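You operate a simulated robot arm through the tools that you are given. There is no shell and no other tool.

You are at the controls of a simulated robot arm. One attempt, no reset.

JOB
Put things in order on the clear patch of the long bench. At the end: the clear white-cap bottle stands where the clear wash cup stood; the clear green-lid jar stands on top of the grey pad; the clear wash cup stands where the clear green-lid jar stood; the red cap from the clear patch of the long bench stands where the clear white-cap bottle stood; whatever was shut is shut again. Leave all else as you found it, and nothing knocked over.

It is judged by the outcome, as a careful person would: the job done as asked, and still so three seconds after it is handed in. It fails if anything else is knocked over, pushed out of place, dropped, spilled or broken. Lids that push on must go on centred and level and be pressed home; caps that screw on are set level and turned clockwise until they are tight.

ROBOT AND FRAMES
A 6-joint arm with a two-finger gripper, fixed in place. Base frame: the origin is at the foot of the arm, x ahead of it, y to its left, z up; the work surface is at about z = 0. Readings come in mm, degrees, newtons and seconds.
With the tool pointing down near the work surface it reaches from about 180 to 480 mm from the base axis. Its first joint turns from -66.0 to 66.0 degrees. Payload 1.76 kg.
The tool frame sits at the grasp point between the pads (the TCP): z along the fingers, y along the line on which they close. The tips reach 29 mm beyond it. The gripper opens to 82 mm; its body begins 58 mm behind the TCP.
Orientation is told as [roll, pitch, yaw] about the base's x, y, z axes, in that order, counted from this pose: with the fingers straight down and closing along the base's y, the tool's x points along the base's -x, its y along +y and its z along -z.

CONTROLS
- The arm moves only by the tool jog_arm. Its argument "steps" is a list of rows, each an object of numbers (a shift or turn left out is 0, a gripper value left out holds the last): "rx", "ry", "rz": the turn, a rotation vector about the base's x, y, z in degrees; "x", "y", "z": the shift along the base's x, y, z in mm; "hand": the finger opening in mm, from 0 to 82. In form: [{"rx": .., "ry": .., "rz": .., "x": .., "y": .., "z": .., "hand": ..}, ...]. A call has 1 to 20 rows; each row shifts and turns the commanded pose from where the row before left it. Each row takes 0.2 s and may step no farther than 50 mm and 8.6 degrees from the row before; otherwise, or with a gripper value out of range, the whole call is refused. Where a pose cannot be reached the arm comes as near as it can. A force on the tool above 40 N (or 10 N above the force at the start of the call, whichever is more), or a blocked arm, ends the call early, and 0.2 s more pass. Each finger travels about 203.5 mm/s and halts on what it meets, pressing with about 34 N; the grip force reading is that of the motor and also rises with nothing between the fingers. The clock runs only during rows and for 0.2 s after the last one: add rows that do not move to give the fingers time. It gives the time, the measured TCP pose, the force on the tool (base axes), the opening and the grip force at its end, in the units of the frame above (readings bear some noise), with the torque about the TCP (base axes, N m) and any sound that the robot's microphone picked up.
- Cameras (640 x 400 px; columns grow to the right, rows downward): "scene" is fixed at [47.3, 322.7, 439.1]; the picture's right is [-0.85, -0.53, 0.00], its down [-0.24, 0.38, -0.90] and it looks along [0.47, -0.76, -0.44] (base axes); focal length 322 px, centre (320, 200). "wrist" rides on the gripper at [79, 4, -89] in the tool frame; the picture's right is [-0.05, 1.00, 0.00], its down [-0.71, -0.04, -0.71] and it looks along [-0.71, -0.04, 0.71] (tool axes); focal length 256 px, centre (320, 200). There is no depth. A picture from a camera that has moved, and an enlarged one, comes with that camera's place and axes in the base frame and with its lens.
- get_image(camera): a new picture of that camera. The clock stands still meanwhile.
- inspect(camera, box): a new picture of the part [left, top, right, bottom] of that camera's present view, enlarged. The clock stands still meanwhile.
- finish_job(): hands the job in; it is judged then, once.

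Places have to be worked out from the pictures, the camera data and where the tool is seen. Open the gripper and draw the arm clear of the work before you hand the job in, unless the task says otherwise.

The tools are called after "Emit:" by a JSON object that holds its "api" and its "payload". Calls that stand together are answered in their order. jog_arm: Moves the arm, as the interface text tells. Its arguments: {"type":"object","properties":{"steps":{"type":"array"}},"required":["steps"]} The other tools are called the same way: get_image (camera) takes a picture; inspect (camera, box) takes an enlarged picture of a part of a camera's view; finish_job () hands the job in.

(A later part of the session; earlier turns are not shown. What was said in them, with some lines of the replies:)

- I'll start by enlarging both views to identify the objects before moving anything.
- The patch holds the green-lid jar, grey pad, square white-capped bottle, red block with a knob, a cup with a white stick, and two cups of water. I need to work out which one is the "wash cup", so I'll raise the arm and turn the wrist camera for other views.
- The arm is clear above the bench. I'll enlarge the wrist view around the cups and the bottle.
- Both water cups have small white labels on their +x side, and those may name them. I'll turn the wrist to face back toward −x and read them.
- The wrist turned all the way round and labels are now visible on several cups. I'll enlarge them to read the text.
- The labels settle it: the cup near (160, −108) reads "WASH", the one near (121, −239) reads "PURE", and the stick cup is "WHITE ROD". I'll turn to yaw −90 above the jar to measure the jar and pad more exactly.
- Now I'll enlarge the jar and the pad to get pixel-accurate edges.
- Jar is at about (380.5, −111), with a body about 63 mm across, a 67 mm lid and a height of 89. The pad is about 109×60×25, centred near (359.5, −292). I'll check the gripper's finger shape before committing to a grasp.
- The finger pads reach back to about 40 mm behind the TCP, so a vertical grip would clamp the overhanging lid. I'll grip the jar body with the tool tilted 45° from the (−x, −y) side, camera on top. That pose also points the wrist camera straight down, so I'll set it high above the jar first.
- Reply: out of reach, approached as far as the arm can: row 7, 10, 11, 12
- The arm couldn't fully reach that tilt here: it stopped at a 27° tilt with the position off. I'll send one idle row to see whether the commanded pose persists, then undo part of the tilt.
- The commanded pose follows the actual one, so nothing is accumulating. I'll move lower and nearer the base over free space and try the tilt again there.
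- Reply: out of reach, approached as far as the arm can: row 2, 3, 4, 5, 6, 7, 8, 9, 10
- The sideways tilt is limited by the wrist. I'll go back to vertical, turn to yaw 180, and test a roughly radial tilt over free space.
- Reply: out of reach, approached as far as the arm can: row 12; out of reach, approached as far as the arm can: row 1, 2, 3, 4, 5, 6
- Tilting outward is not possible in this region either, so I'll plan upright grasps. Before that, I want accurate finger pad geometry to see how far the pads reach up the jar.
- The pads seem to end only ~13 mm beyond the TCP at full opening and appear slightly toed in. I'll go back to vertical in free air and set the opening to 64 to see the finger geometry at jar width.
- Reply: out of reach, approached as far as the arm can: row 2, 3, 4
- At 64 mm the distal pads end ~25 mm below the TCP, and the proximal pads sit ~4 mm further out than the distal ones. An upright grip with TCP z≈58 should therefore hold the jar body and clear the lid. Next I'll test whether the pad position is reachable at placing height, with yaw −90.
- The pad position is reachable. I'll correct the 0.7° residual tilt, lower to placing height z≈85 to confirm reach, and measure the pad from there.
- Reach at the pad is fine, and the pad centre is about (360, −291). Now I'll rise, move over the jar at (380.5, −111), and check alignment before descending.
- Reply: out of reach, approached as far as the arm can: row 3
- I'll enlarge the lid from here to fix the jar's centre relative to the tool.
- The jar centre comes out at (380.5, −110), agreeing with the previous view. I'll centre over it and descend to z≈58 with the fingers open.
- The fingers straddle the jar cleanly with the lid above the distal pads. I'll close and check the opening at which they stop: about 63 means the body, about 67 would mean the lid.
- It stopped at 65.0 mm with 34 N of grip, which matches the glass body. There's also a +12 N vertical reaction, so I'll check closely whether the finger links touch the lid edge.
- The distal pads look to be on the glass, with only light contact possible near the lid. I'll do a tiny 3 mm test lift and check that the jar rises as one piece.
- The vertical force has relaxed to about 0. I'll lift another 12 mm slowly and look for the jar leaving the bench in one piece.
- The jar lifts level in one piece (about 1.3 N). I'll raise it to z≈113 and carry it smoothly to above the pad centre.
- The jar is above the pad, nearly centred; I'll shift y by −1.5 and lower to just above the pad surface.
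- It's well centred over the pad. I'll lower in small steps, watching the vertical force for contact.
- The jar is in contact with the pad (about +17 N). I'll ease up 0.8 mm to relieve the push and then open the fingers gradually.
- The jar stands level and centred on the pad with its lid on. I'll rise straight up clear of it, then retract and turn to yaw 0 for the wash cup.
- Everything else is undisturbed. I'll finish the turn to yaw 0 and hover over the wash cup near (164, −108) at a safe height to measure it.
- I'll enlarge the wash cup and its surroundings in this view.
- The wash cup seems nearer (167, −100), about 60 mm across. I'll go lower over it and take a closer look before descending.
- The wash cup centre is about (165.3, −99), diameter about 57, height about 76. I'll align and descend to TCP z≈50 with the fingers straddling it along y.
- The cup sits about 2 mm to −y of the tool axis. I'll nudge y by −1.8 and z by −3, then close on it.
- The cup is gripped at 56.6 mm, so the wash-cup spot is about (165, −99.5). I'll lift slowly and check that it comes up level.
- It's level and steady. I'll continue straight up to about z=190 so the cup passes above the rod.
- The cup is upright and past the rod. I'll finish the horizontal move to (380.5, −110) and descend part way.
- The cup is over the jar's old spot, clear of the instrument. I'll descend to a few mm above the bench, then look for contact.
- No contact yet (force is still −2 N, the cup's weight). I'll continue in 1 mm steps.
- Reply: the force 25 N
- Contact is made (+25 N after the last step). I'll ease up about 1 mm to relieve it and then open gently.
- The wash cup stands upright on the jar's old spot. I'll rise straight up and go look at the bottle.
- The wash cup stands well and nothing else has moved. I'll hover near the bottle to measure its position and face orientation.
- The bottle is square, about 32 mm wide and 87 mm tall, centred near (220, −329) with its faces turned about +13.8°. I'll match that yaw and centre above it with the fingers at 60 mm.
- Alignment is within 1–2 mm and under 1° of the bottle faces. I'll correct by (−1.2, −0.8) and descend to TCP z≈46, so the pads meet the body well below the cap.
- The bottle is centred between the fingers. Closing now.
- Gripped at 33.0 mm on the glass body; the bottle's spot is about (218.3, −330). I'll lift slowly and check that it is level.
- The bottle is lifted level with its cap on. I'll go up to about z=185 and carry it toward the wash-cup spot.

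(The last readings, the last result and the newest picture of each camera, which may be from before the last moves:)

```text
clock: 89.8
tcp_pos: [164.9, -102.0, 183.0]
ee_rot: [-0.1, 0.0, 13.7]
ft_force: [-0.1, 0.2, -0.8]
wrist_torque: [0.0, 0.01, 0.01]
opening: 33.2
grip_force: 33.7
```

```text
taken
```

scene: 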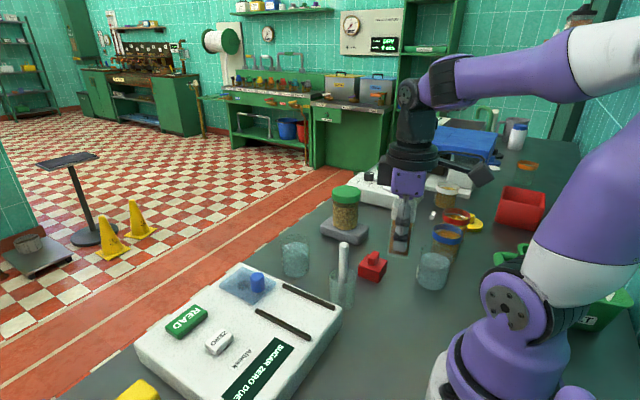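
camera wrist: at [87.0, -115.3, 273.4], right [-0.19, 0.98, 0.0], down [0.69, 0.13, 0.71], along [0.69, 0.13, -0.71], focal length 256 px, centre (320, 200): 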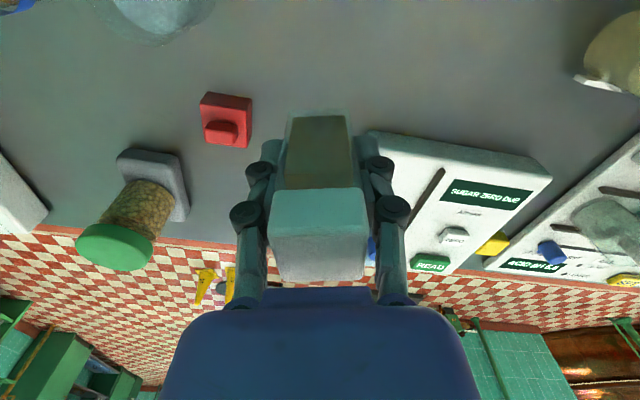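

The bottle is above the wash-cup spot. I'll correct y by +1.6 and descend to a few mm above the bench.

Emit:
{"api": "jog_arm", "payload": {"steps": [{"y": 1.6, "x": 0.2}, {"z": -6}, {"z": -12}, {"z": -14}, {"z": -14}, {"z": -14}, {"z": -14}, {"z": -14}, {"z": -14}, {"z": -12}, {"z": -8}, {"z": -5}, {"z": -3}, {}]}}

Emit:
{"api": "get_image", "payload": {"camera": "wrist"}}

Emit:
{"api": "inspect", "payload": {"camera": "scene", "box": [320, 190, 470, 330]}}

```text
clock: 92.8
tcp_pos: [165.7, -101.2, 52.2]
ee_rot: [-0.1, 0.0, 13.7]
ft_force: [0.0, 0.9, -0.5]
wrist_torque: [0.02, 0.02, 0.01]
opening: 32.8
grip_force: 34.6
```

```text
taken
camera wrist: at [87.0, -113.7, 143.6], right [-0.19, 0.98, 0.0], down [0.7, 0.13, 0.71], along [0.69, 0.13, -0.71], focal length 256 px, centre (320, 200)
```

wrist: 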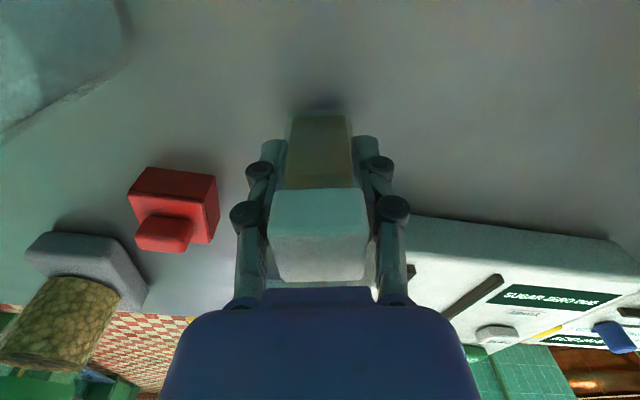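

```text
2.86 times, centred on (395, 260) of scene
camera zoom: at [47.3, 322.7, 439.1], right [-0.85, -0.53, 0.0], down [-0.24, 0.38, -0.9], along [0.47, -0.76, -0.44], focal length 920 px, centre (106, 29)
```

zoom: 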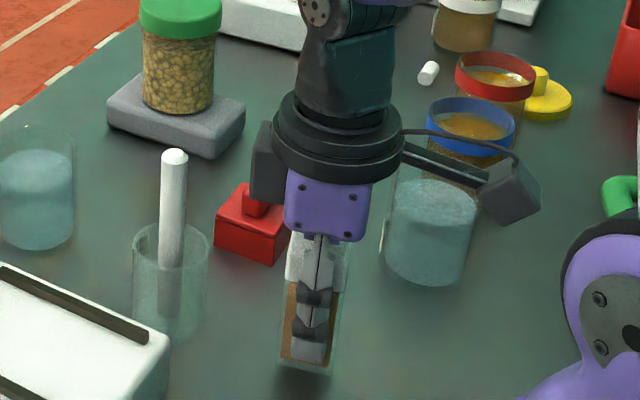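

It's positioned at about (165.2, −100) and still a few mm up. I'll lower in small steps until contact.

Emit:
{"api": "jog_arm", "payload": {"steps": [{"z": -1.5}, {"z": -1.5}, {}]}}

Emit:
{"api": "jog_arm", "payload": {"steps": [{"z": -0.8}, {}]}}

Emit:
{"api": "jog_arm", "payload": {"steps": [{"z": -0.8}, {}]}}

```text
clock: 93.6
tcp_pos: [164.9, -99.7, 50.8]
ee_rot: [-0.1, 0.0, 13.8]
ft_force: [0.7, 0.0, -0.6]
wrist_torque: [-0.02, 0.04, -0.01]
opening: 33.1
grip_force: 33.8
```

```text
clock: 94.2
tcp_pos: [164.6, -98.5, 50.6]
ee_rot: [-0.1, 0.0, 13.7]
ft_force: [-0.7, 0.1, -1.7]
wrist_torque: [0.0, -0.02, 0.01]
opening: 33.1
grip_force: 34.1
```

```text
clock: 94.8
tcp_pos: [165.3, -99.6, 48.6]
ee_rot: [-0.1, 0.1, 13.7]
ft_force: [-0.2, 0.6, -0.8]
wrist_torque: [0.02, 0.02, 0.02]
opening: 32.8
grip_force: 33.7
```

Still no contact force. I'll go one small step at a time.

Emit:
{"api": "jog_arm", "payload": {"steps": [{"z": -0.8}, {}]}}

Emit:
{"api": "jog_arm", "payload": {"steps": [{"z": -0.6}, {}]}}

```text
clock: 95.4
tcp_pos: [164.7, -99.7, 46.5]
ee_rot: [-0.1, 0.0, 13.7]
ft_force: [0.0, 0.0, -0.5]
wrist_torque: [0.0, -0.03, 0.0]
opening: 33.1
grip_force: 34.2
```

```text
clock: 96.0
tcp_pos: [164.9, -100.1, 45.6]
ee_rot: [-0.1, 0.0, 13.7]
ft_force: [-0.5, 0.4, -0.6]
wrist_torque: [0.0, -0.07, 0.0]
opening: 33.1
grip_force: 34.2
```

Emit:
{"api": "jog_arm", "payload": {"steps": [{"z": -0.6}, {}]}}

Emit:
{"api": "inspect", "payload": {"camera": "scene", "box": [360, 250, 430, 320]}}

```text
clock: 96.6
tcp_pos: [166.6, -100.2, 46.8]
ee_rot: [-0.2, 0.1, 13.7]
ft_force: [-1.5, 0.4, 1.2]
wrist_torque: [0.06, 0.05, 0.01]
opening: 33.1
grip_force: 34.3
```

```text
5.71 times, centred on (395, 285) of scene
camera zoom: at [47.3, 322.7, 439.1], right [-0.85, -0.53, 0.0], down [-0.24, 0.38, -0.9], along [0.47, -0.76, -0.44], focal length 1841 px, centre (-109, -286)
```

zoom: 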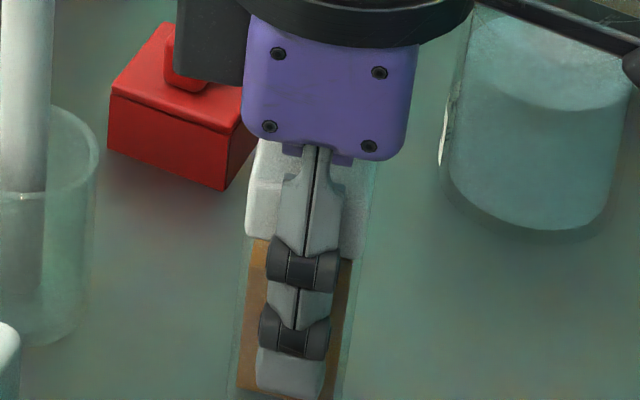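

Light contact is starting (+1.2 N). One more half-millimetre to seat it, then I'll check the force.

Emit:
{"api": "jog_arm", "payload": {"steps": [{"z": -0.5}, {}]}}

```text
clock: 97.2
tcp_pos: [166.2, -99.8, 46.1]
ee_rot: [0.0, 0.0, 13.8]
ft_force: [-3.9, 6.3, 22.9]
wrist_torque: [0.16, 0.19, 0.0]
opening: 33.1
grip_force: 34.1
```

The bottle is seated. I'll ease up half a millimetre and open the fingers gently.

Emit:
{"api": "jog_arm", "payload": {"steps": [{"z": 0.5}, {}, {"hand": 34}, {"hand": 36}, {"hand": 40}, {"hand": 48}, {"hand": 60}, {}]}}

Emit:
{"api": "get_image", "payload": {"camera": "wrist"}}

Emit:
{"api": "inspect", "payload": {"camera": "scene", "box": [320, 190, 470, 330]}}

```text
clock: 99.0
tcp_pos: [166.0, -99.8, 45.9]
ee_rot: [-0.1, 0.1, 13.7]
ft_force: [-0.6, -0.3, -0.3]
wrist_torque: [-0.02, 0.01, 0.01]
opening: 60.1
grip_force: 0.1
```

```text
taken
camera wrist: at [88.1, -113.9, 136.0], right [-0.19, 0.98, 0.0], down [0.69, 0.13, 0.71], along [0.69, 0.13, -0.71], focal length 256 px, centre (320, 200)
```

wrist: 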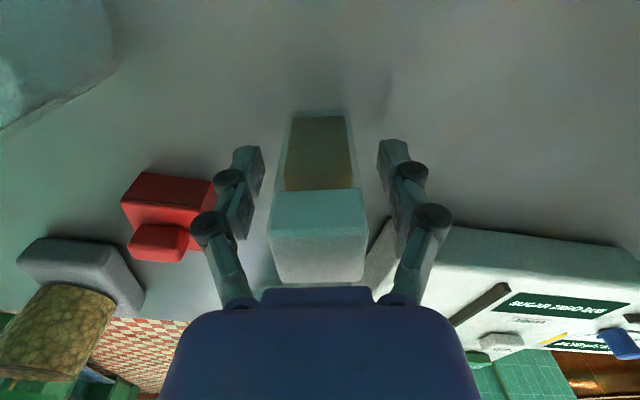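

```text
2.86 times, centred on (395, 260) of scene
camera zoom: at [47.3, 322.7, 439.1], right [-0.85, -0.53, 0.0], down [-0.24, 0.38, -0.9], along [0.47, -0.76, -0.44], focal length 920 px, centre (106, 29)
```

zoom: 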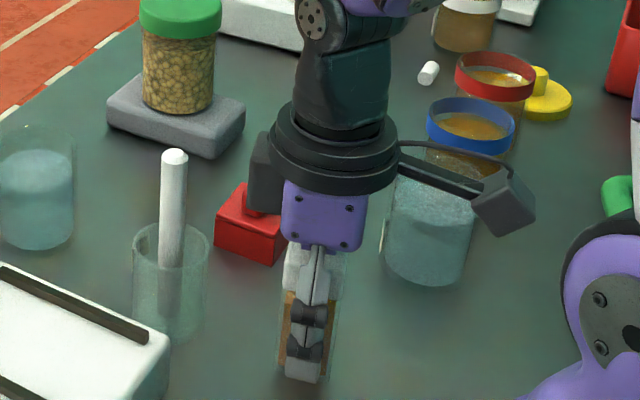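

The bottle stands upright on the wash-cup spot. I'll rise straight up, then hover over the red cap.

Emit:
{"api": "jog_arm", "payload": {"steps": [{"z": 10}, {"z": 18}, {"z": 20}, {"z": 20}, {"z": 20}, {"z": 20}, {"z": 15}, {"x": 10, "y": -13, "rz": -4.5}, {"x": 12, "y": -16, "rz": -4.5}, {"x": 14, "y": -20, "rz": -4.7}, {"x": 14, "y": -20}, {"x": 12, "y": -16}, {"x": 8, "y": -11}, {"hand": 70}, {}]}}

Emit:
{"api": "get_image", "payload": {"camera": "wrist"}}

Emit:
{"api": "inspect", "payload": {"camera": "wrist", "box": [240, 0, 400, 140]}}

Emit:
{"api": "get_image", "payload": {"camera": "scene"}}

```text
clock: 102.2
tcp_pos: [236.2, -196.0, 170.3]
ee_rot: [0.0, 0.0, -0.1]
ft_force: [-0.4, -0.4, -0.4]
wrist_torque: [-0.02, 0.01, 0.02]
opening: 70.1
grip_force: 0.1
```

```text
taken
camera wrist: at [156.7, -191.1, 260.5], right [0.05, 1.0, 0.0], down [0.71, -0.04, 0.71], along [0.71, -0.04, -0.71], focal length 256 px, centre (320, 200)
```

wrist: 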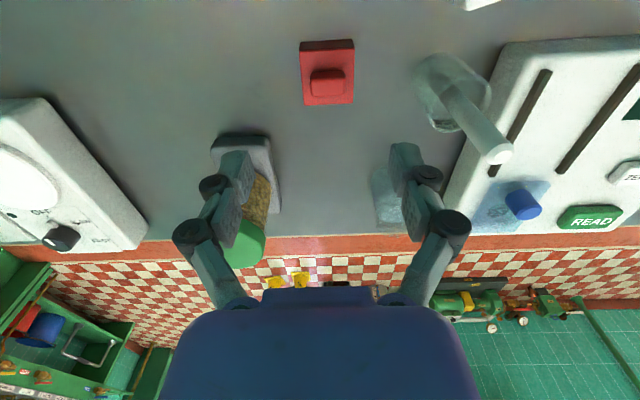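

```text
2.86 times, centred on (320, 70) of wrist
camera zoom: at [156.7, -191.1, 260.5], right [0.05, 1.0, 0.0], down [0.71, -0.04, 0.71], along [0.71, -0.04, -0.71], focal length 731 px, centre (320, 571)
```

zoom: 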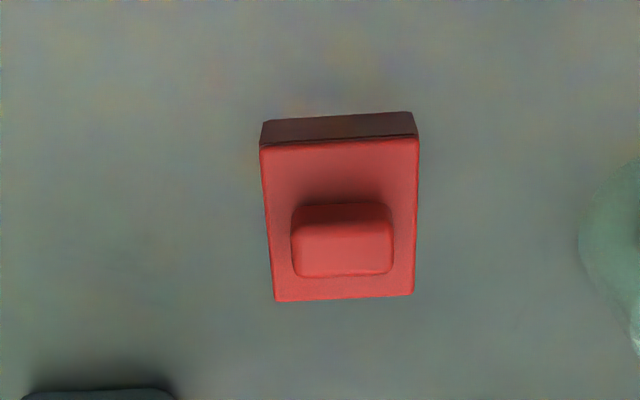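

```text
taken
```

scene: 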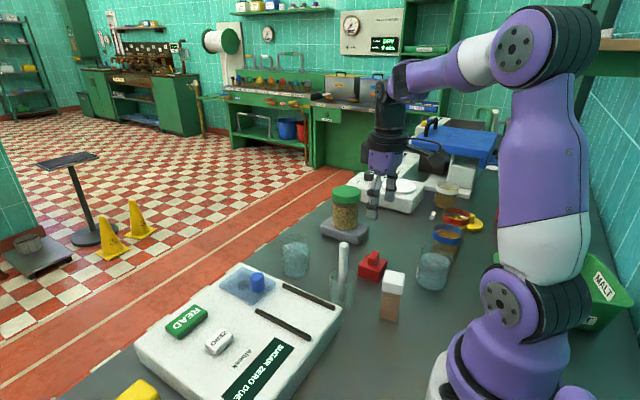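

The red block measures about 45.6×45.6×27 mm plus the knob, centred near (240.8, −189.2) and square to the axes. I'll centre over it and descend to grip its sides.

Emit:
{"api": "jog_arm", "payload": {"steps": [{"x": 4.8, "y": 6.4}, {"z": -20}, {"z": -20}, {"z": -20}, {"z": -20}, {}]}}

Emit:
{"api": "get_image", "payload": {"camera": "wrist"}}

Emit:
{"api": "inspect", "payload": {"camera": "wrist", "box": [220, 20, 420, 190]}}

```text
clock: 103.6
tcp_pos: [240.7, -189.2, 87.0]
ee_rot: [-0.1, 0.0, 0.1]
ft_force: [-0.1, 0.2, 0.3]
wrist_torque: [0.02, -0.03, -0.03]
opening: 69.9
grip_force: 0.1
```

```text
taken
camera wrist: at [161.6, -184.2, 178.0], right [0.05, 1.0, 0.0], down [0.71, -0.04, 0.71], along [0.71, -0.04, -0.71], focal length 256 px, centre (320, 200)
```

wrist: 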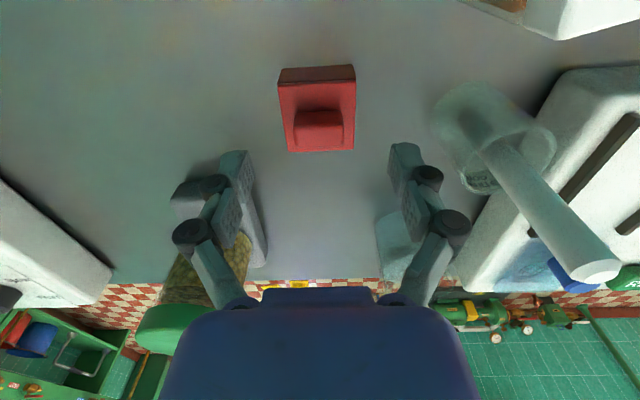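

```text
2.35 times, centred on (320, 105) of wrist
camera zoom: at [161.6, -184.2, 178.0], right [0.05, 1.0, 0.0], down [0.71, -0.04, 0.71], along [0.71, -0.04, -0.71], focal length 602 px, centre (320, 424)
```

zoom: 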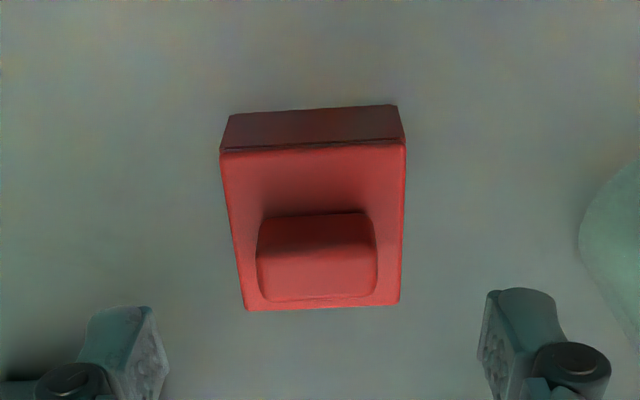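

It's centred to within 1 mm. I'll descend to TCP z≈36 and close.

Emit:
{"api": "jog_arm", "payload": {"steps": [{"y": -0.7, "z": -14}, {"z": -14}, {"z": -12}, {"z": -8}, {"z": -4}, {}]}}

Emit:
{"api": "jog_arm", "payload": {"steps": [{"hand": 60}, {"hand": 52}, {"hand": 47}, {"hand": 42}, {}, {}]}}

Emit:
{"api": "get_image", "payload": {"camera": "wrist"}}

Emit:
{"api": "inspect", "payload": {"camera": "scene", "box": [310, 190, 460, 330]}}

```text
clock: 105.0
tcp_pos: [239.5, -189.6, 36.9]
ee_rot: [-0.1, 0.0, 0.0]
ft_force: [-1.0, 0.5, 0.4]
wrist_torque: [0.0, 0.02, -0.02]
opening: 70.0
grip_force: 0.2
```

```text
clock: 106.4
tcp_pos: [239.7, -191.0, 36.0]
ee_rot: [-0.2, 0.0, 0.0]
ft_force: [-1.4, 0.8, 6.6]
wrist_torque: [0.14, 0.1, 0.01]
opening: 45.0
grip_force: 33.9
```

```text
taken
camera wrist: at [161.1, -185.1, 127.0], right [0.05, 1.0, 0.0], down [0.71, -0.04, 0.71], along [0.71, -0.04, -0.71], focal length 256 px, centre (320, 200)
```

wrist: 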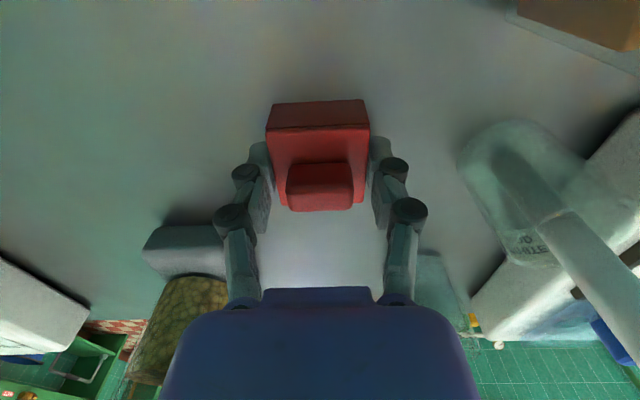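

```text
2.86 times, centred on (385, 260) of scene
camera zoom: at [47.3, 322.7, 439.1], right [-0.85, -0.53, 0.0], down [-0.24, 0.38, -0.9], along [0.47, -0.76, -0.44], focal length 920 px, centre (134, 29)
```

zoom: 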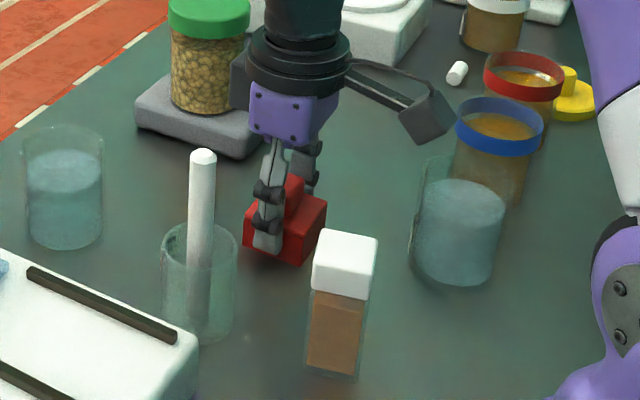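

Gripped at 45.0 mm. I'll lift slowly and check whether anything was beneath it.

Emit:
{"api": "jog_arm", "payload": {"steps": [{"z": 1}, {"z": 2}, {"z": 4}, {"z": 6}, {"z": 6}, {"z": 4}, {}]}}

Emit:
{"api": "inspect", "payload": {"camera": "scene", "box": [310, 190, 460, 330]}}

```text
clock: 108.0
tcp_pos: [240.7, -189.5, 60.7]
ee_rot: [-0.2, 0.0, 0.0]
ft_force: [0.5, -0.5, -0.3]
wrist_torque: [0.0, 0.03, -0.03]
opening: 44.7
grip_force: 34.3
```

```text
2.86 times, centred on (385, 260) of scene
camera zoom: at [47.3, 322.7, 439.1], right [-0.85, -0.53, 0.0], down [-0.24, 0.38, -0.9], along [0.47, -0.76, -0.44], focal length 920 px, centre (134, 29)
```

zoom: 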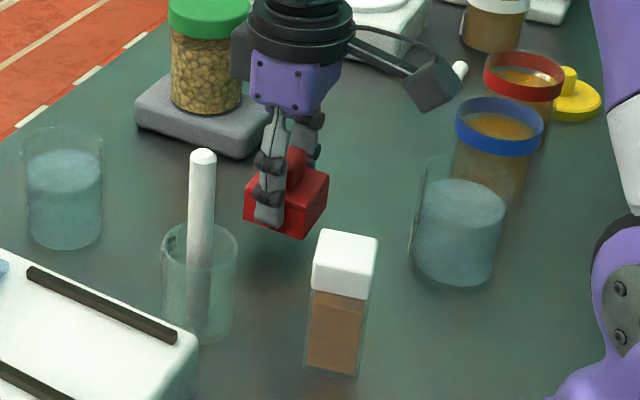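

Nothing was underneath and the block lifts level. I'll raise it and carry it to the bottle's old spot at (218.3, −330).

Emit:
{"api": "jog_arm", "payload": {"steps": [{"z": 8}, {"z": 15}, {"z": 18}, {"z": 18}, {"z": 12}, {"z": 6}, {"x": -0.6, "y": -4}, {"x": -1.6, "y": -10}, {"x": -2.5, "y": -16}, {"x": -2.8, "y": -18}, {"x": -2.8, "y": -18}, {"x": -2.8, "y": -18}, {"x": -2.8, "y": -18}, {"x": -2.5, "y": -16}, {"x": -1.9, "y": -12}, {"x": -1.1, "y": -7}, {"x": -0.6, "y": -3.2}, {}]}}

Emit:
{"api": "get_image", "payload": {"camera": "wrist"}}

Emit:
{"api": "get_image", "payload": {"camera": "scene"}}

```text
clock: 111.8
tcp_pos: [219.6, -329.6, 136.4]
ee_rot: [-0.2, 0.0, 0.1]
ft_force: [0.2, 0.3, -0.6]
wrist_torque: [-0.01, -0.04, 0.0]
opening: 45.0
grip_force: 34.7
```

```text
taken
camera wrist: at [139.2, -325.8, 226.8], right [0.05, 1.0, 0.0], down [0.71, -0.04, 0.71], along [0.71, -0.04, -0.71], focal length 256 px, centre (320, 200)
```

wrist: 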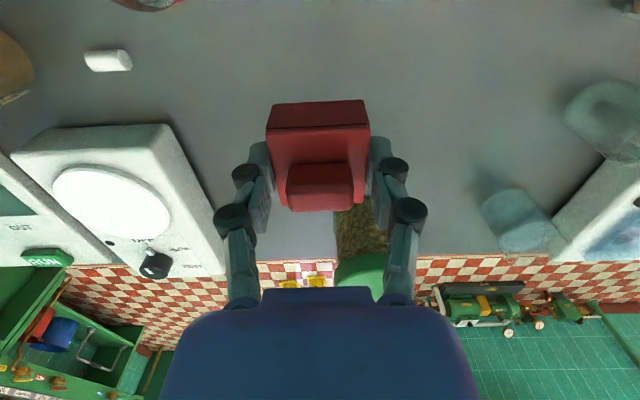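

```text
taken
```

scene: 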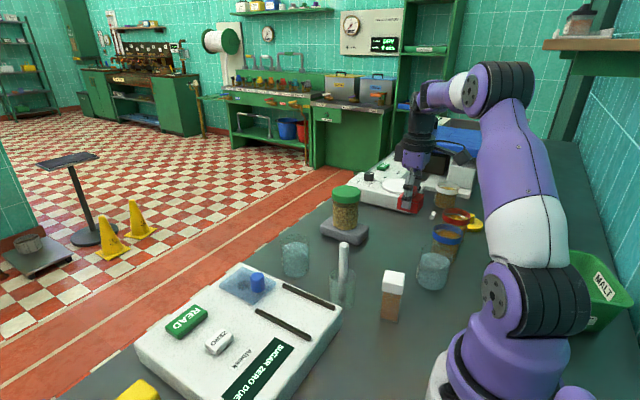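

It's over the bottle's spot (TCP about (219, −329.7)). I'll descend to just above the bench and check the clearance of the blue-banded cup.

Emit:
{"api": "jog_arm", "payload": {"steps": [{"x": -0.6, "z": -8}, {"z": -14}, {"z": -16}, {"z": -16}, {"z": -14}, {"z": -12}, {"z": -8}, {"z": -5}, {}]}}

Emit:
{"api": "inspect", "payload": {"camera": "scene", "box": [370, 150, 500, 270]}}

Emit:
{"api": "get_image", "payload": {"camera": "wrist"}}

```text
clock: 113.8
tcp_pos: [218.4, -329.3, 42.6]
ee_rot: [-0.1, 0.0, 0.0]
ft_force: [0.1, -0.2, -0.8]
wrist_torque: [0.0, 0.01, -0.01]
opening: 45.0
grip_force: 34.2
```

```text
3.33 times, centred on (435, 210) of scene
camera zoom: at [47.3, 322.7, 439.1], right [-0.85, -0.53, 0.0], down [-0.24, 0.38, -0.9], along [0.47, -0.76, -0.44], focal length 1074 px, centre (-63, 167)
```

zoom: 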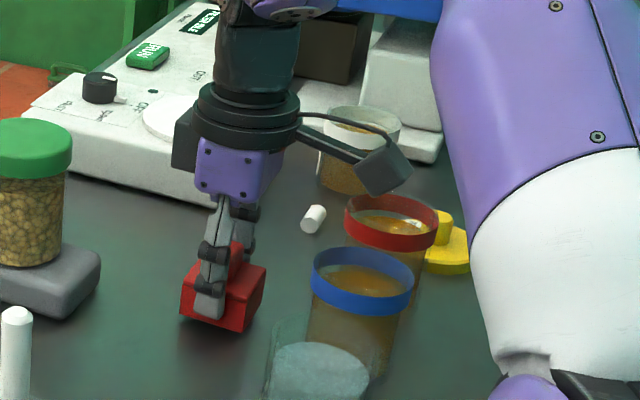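

```text
taken
camera wrist: at [138.3, -324.6, 133.7], right [0.05, 1.0, 0.0], down [0.71, -0.04, 0.71], along [0.71, -0.04, -0.71], focal length 256 px, centre (320, 200)
```

wrist: 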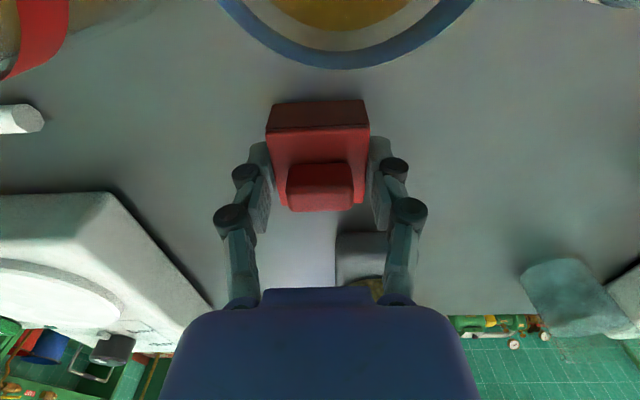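

There's good clearance all round. I'll lower the last few mm in small steps until contact.

Emit:
{"api": "jog_arm", "payload": {"steps": [{"z": -2}, {"z": -1.5}, {}]}}

Emit:
{"api": "jog_arm", "payload": {"steps": [{"z": -0.8}, {}]}}

Emit:
{"api": "jog_arm", "payload": {"steps": [{"z": -0.8}, {}]}}

```text
clock: 114.6
tcp_pos: [218.6, -329.6, 40.5]
ee_rot: [-0.2, 0.0, 0.0]
ft_force: [-0.4, -0.8, -0.8]
wrist_torque: [-0.03, 0.0, 0.0]
opening: 44.9
grip_force: 33.5
```

```text
clock: 115.2
tcp_pos: [218.7, -329.8, 38.6]
ee_rot: [-0.1, 0.0, 0.1]
ft_force: [0.2, 0.0, -0.5]
wrist_torque: [-0.04, -0.01, 0.0]
opening: 44.7
grip_force: 34.3
```

```text
clock: 115.8
tcp_pos: [218.4, -329.3, 39.1]
ee_rot: [-0.1, 0.0, 0.0]
ft_force: [-0.1, 0.2, -1.4]
wrist_torque: [-0.03, -0.03, 0.02]
opening: 44.7
grip_force: 33.9
```

No contact yet. Continuing in small steps.

Emit:
{"api": "jog_arm", "payload": {"steps": [{"z": -0.7}, {}]}}

Emit:
{"api": "jog_arm", "payload": {"steps": [{"z": -0.7}, {}]}}

```text
clock: 116.4
tcp_pos: [218.0, -329.9, 39.1]
ee_rot: [-0.1, 0.1, 0.0]
ft_force: [-0.5, -0.5, 0.1]
wrist_torque: [0.02, 0.01, 0.03]
opening: 45.2
grip_force: 33.8
```

```text
clock: 117.0
tcp_pos: [218.6, -329.9, 38.1]
ee_rot: [-0.1, 0.1, 0.0]
ft_force: [0.3, 0.3, 1.2]
wrist_torque: [-0.03, -0.01, 0.02]
opening: 45.0
grip_force: 34.3
```

Emit:
{"api": "jog_arm", "payload": {"steps": [{"z": -0.6}, {}]}}

Emit:
{"api": "inspect", "payload": {"camera": "scene", "box": [380, 190, 440, 250]}}

```text
clock: 117.6
tcp_pos: [218.6, -330.9, 37.7]
ee_rot: [-0.2, 0.1, 0.0]
ft_force: [0.3, -0.3, -0.8]
wrist_torque: [0.01, 0.0, 0.0]
opening: 44.8
grip_force: 34.0
```

```text
6.67 times, centred on (410, 220) of scene
camera zoom: at [47.3, 322.7, 439.1], right [-0.85, -0.53, 0.0], down [-0.24, 0.38, -0.9], along [0.47, -0.76, -0.44], focal length 2147 px, centre (-280, 67)
```

zoom: 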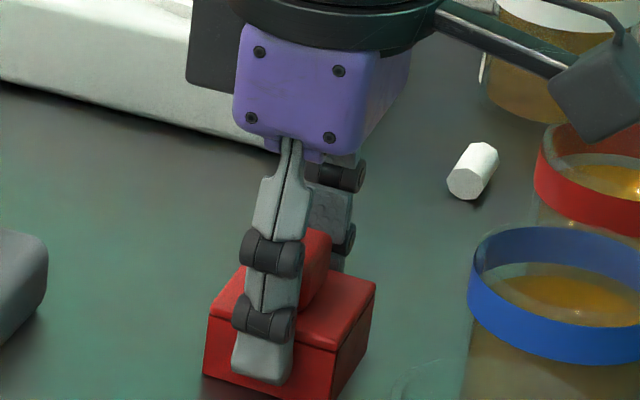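

Still about a millimetre up. Continuing.

Emit:
{"api": "jog_arm", "payload": {"steps": [{"z": -0.6}, {}]}}

Emit:
{"api": "jog_arm", "payload": {"steps": [{"z": -0.6}, {}]}}

```text
clock: 118.2
tcp_pos: [218.7, -331.7, 38.1]
ee_rot: [-0.1, 0.1, 0.0]
ft_force: [0.3, 0.3, 0.5]
wrist_torque: [0.0, 0.01, -0.02]
opening: 44.8
grip_force: 33.9
```

```text
clock: 118.8
tcp_pos: [219.1, -330.4, 36.9]
ee_rot: [0.0, -0.1, 0.1]
ft_force: [-3.1, 3.2, 14.3]
wrist_torque: [0.28, 0.09, 0.01]
opening: 45.0
grip_force: 33.9
```

Contact is made (+14 N). I'll ease up 0.5 mm and open gently.

Emit:
{"api": "jog_arm", "payload": {"steps": [{"z": 0.5}, {}, {"hand": 46.5}, {"hand": 49}, {"hand": 54}, {"hand": 62}, {"hand": 70}, {}]}}

Emit:
{"api": "get_image", "payload": {"camera": "wrist"}}

Emit:
{"api": "inspect", "payload": {"camera": "scene", "box": [370, 150, 500, 270]}}

```text
clock: 120.6
tcp_pos: [217.4, -330.7, 36.5]
ee_rot: [-0.2, 0.0, 0.1]
ft_force: [-0.8, -0.3, 0.3]
wrist_torque: [0.0, 0.01, 0.0]
opening: 70.0
grip_force: 0.1
```

```text
taken
camera wrist: at [138.7, -325.9, 126.8], right [0.05, 1.0, 0.0], down [0.71, -0.04, 0.71], along [0.71, -0.04, -0.71], focal length 256 px, centre (320, 200)
```

wrist: 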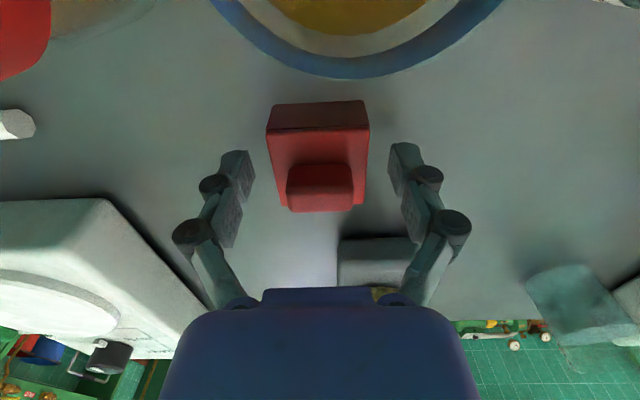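

```text
3.33 times, centred on (435, 210) of scene
camera zoom: at [47.3, 322.7, 439.1], right [-0.85, -0.53, 0.0], down [-0.24, 0.38, -0.9], along [0.47, -0.76, -0.44], focal length 1074 px, centre (-63, 167)
```

zoom: 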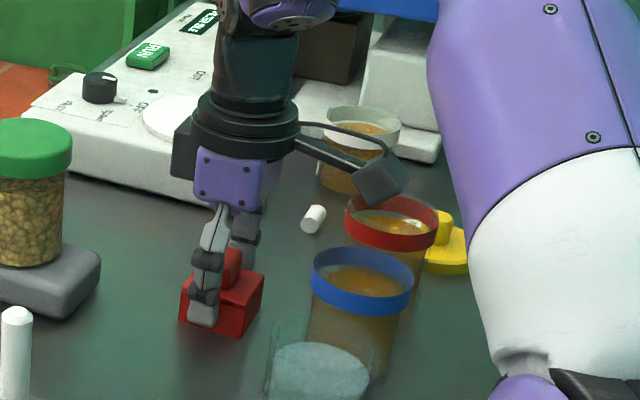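

The red cap stands on the bottle's old spot. I'll rise straight up and draw the arm clear, then check the whole bench.

Emit:
{"api": "jog_arm", "payload": {"steps": [{"z": 12}, {"z": 20}, {"z": 20}, {"z": 20}, {"z": 20}, {"z": 20}, {"z": 20}, {"z": 20}, {"z": 15}, {"y": 20, "hand": 82}, {"y": 20}, {"y": 20}, {}]}}

Emit:
{"api": "get_image", "payload": {"camera": "scene"}}

Emit:
{"api": "inspect", "payload": {"camera": "scene", "box": [260, 170, 500, 320]}}

Emit:
{"api": "get_image", "payload": {"camera": "wrist"}}

```text
clock: 123.4
tcp_pos: [218.4, -270.4, 203.7]
ee_rot: [0.0, 0.1, 0.1]
ft_force: [-1.1, -0.2, -0.6]
wrist_torque: [-0.03, -0.02, 0.01]
opening: 82.1
grip_force: 0.0
```

```text
taken
```

scene: 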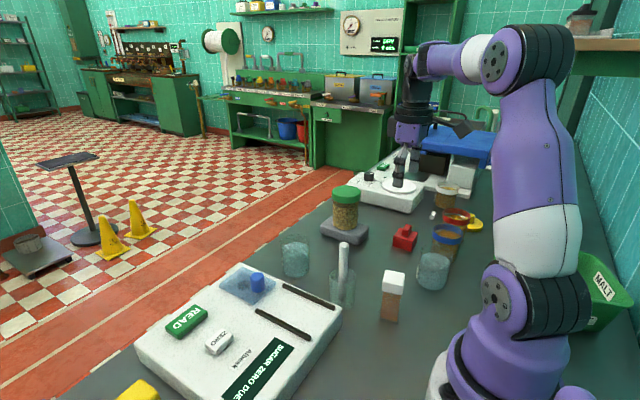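

```text
2.67 times, centred on (380, 245) of scene
camera zoom: at [47.3, 322.7, 439.1], right [-0.85, -0.53, 0.0], down [-0.24, 0.38, -0.9], along [0.47, -0.76, -0.44], focal length 859 px, centre (160, 80)
```

zoom: 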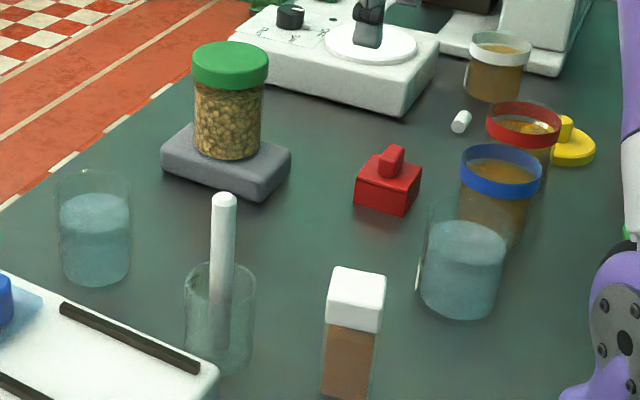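

```text
taken
camera wrist: at [138.7, -264.9, 294.4], right [0.05, 1.0, 0.0], down [0.71, -0.04, 0.71], along [0.71, -0.04, -0.71], focal length 256 px, centre (320, 200)
```

wrist: 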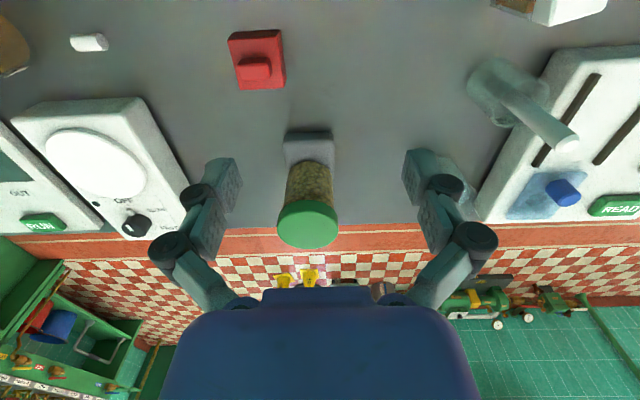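

All four items are where asked, and the neighbouring items match the first picture. A last close look at the jar's lid and the bottle's cap to confirm both are still fully seated.

Emit:
{"api": "inspect", "payload": {"camera": "scene", "box": [310, 175, 390, 250]}}

Emit:
{"api": "inspect", "payload": {"camera": "scene", "box": [360, 260, 430, 330]}}

Emit:
{"api": "inspect", "payload": {"camera": "scene", "box": [265, 220, 345, 285]}}

```text
5.33 times, centred on (350, 212) of scene
camera zoom: at [47.3, 322.7, 439.1], right [-0.85, -0.53, 0.0], down [-0.24, 0.38, -0.9], along [0.47, -0.76, -0.44], focal length 1718 px, centre (160, 133)
```

zoom: 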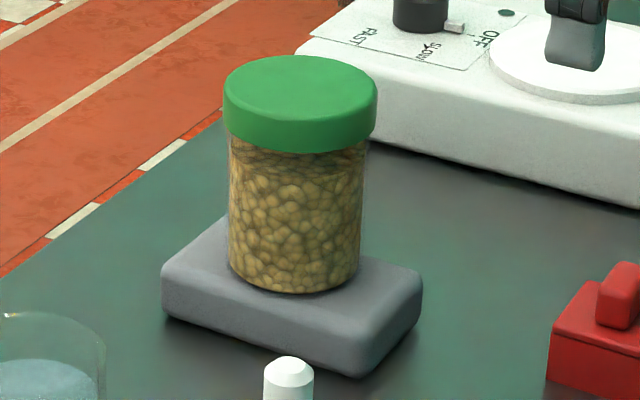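

```text
5.71 times, centred on (395, 295) of scene
camera zoom: at [47.3, 322.7, 439.1], right [-0.85, -0.53, 0.0], down [-0.24, 0.38, -0.9], along [0.47, -0.76, -0.44], focal length 1841 px, centre (-109, -343)
```

zoom: 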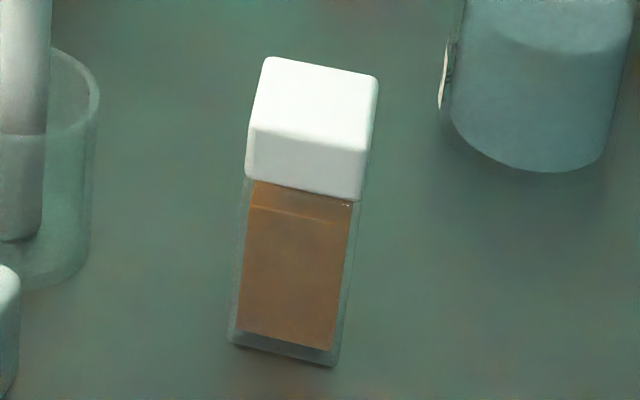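

```text
6.15 times, centred on (305, 252) of scene
camera zoom: at [47.3, 322.7, 439.1], right [-0.85, -0.53, 0.0], down [-0.24, 0.38, -0.9], along [0.47, -0.76, -0.44], focal length 1982 px, centre (412, -123)
```

zoom: 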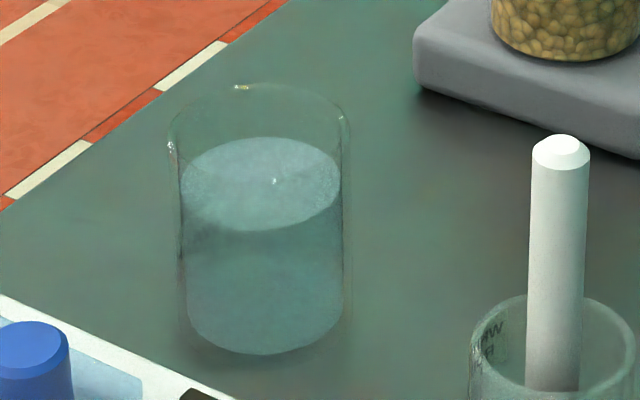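

Lid and cap are level and seated, the water is undisturbed, and nothing else has moved. I'll raise the arm to its starting height, gripper open, clear of the work.

Emit:
{"api": "jog_arm", "payload": {"steps": [{"z": 20}, {"z": 20}, {}, {}, {}]}}

Emit:
{"api": "get_image", "payload": {"camera": "scene"}}

```text
clock: 124.6
tcp_pos: [219.7, -270.7, 243.5]
ee_rot: [-0.1, 0.0, 0.0]
ft_force: [-0.5, 2.2, 0.8]
wrist_torque: [-0.01, -0.01, 0.0]
opening: 81.9
grip_force: 0.1
```

```text
taken
```

scene: 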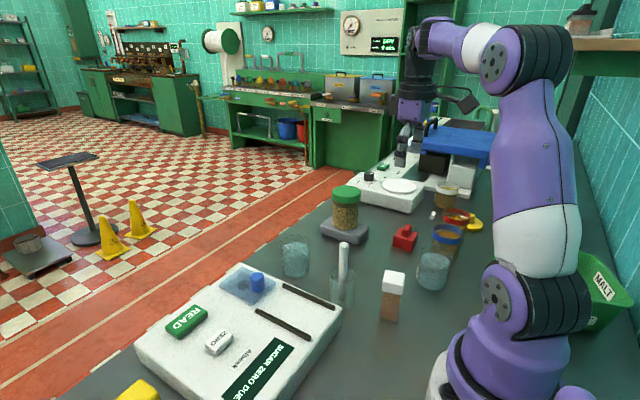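

The final picture shows the jar on the pad, the wash cup on the jar's spot, the bottle on the wash cup's spot and the red cap on the bottle's spot. All are upright, and the arm is clear with the gripper open. I'm handing the job in.

Emit:
{"api": "finish_job", "payload": {}}

```text
The job is handed in.
```

The job is handed in, and all four items are where you asked, standing upright:

- **Green-lid jar:** on top of the grey pad, roughly centred, with its lid still on and level.
- **Wash cup:** where the jar stood. I took the cup labelled "WASH" as the one meant, since the other water cup is labelled "PURE". No spilled water shows in the pictures.
- **White-cap bottle:** where the wash cup stood, with its cap still on and level.
- **Red cap:** where the bottle stood.

I compared the final pictures with the first ones. The pad, rod cup, PURE cup, banded cups and instruments all look as they were. By my measurements each item is within about 3 mm of its target spot. The gripper is open and the arm is back near its starting position, clear of the work.
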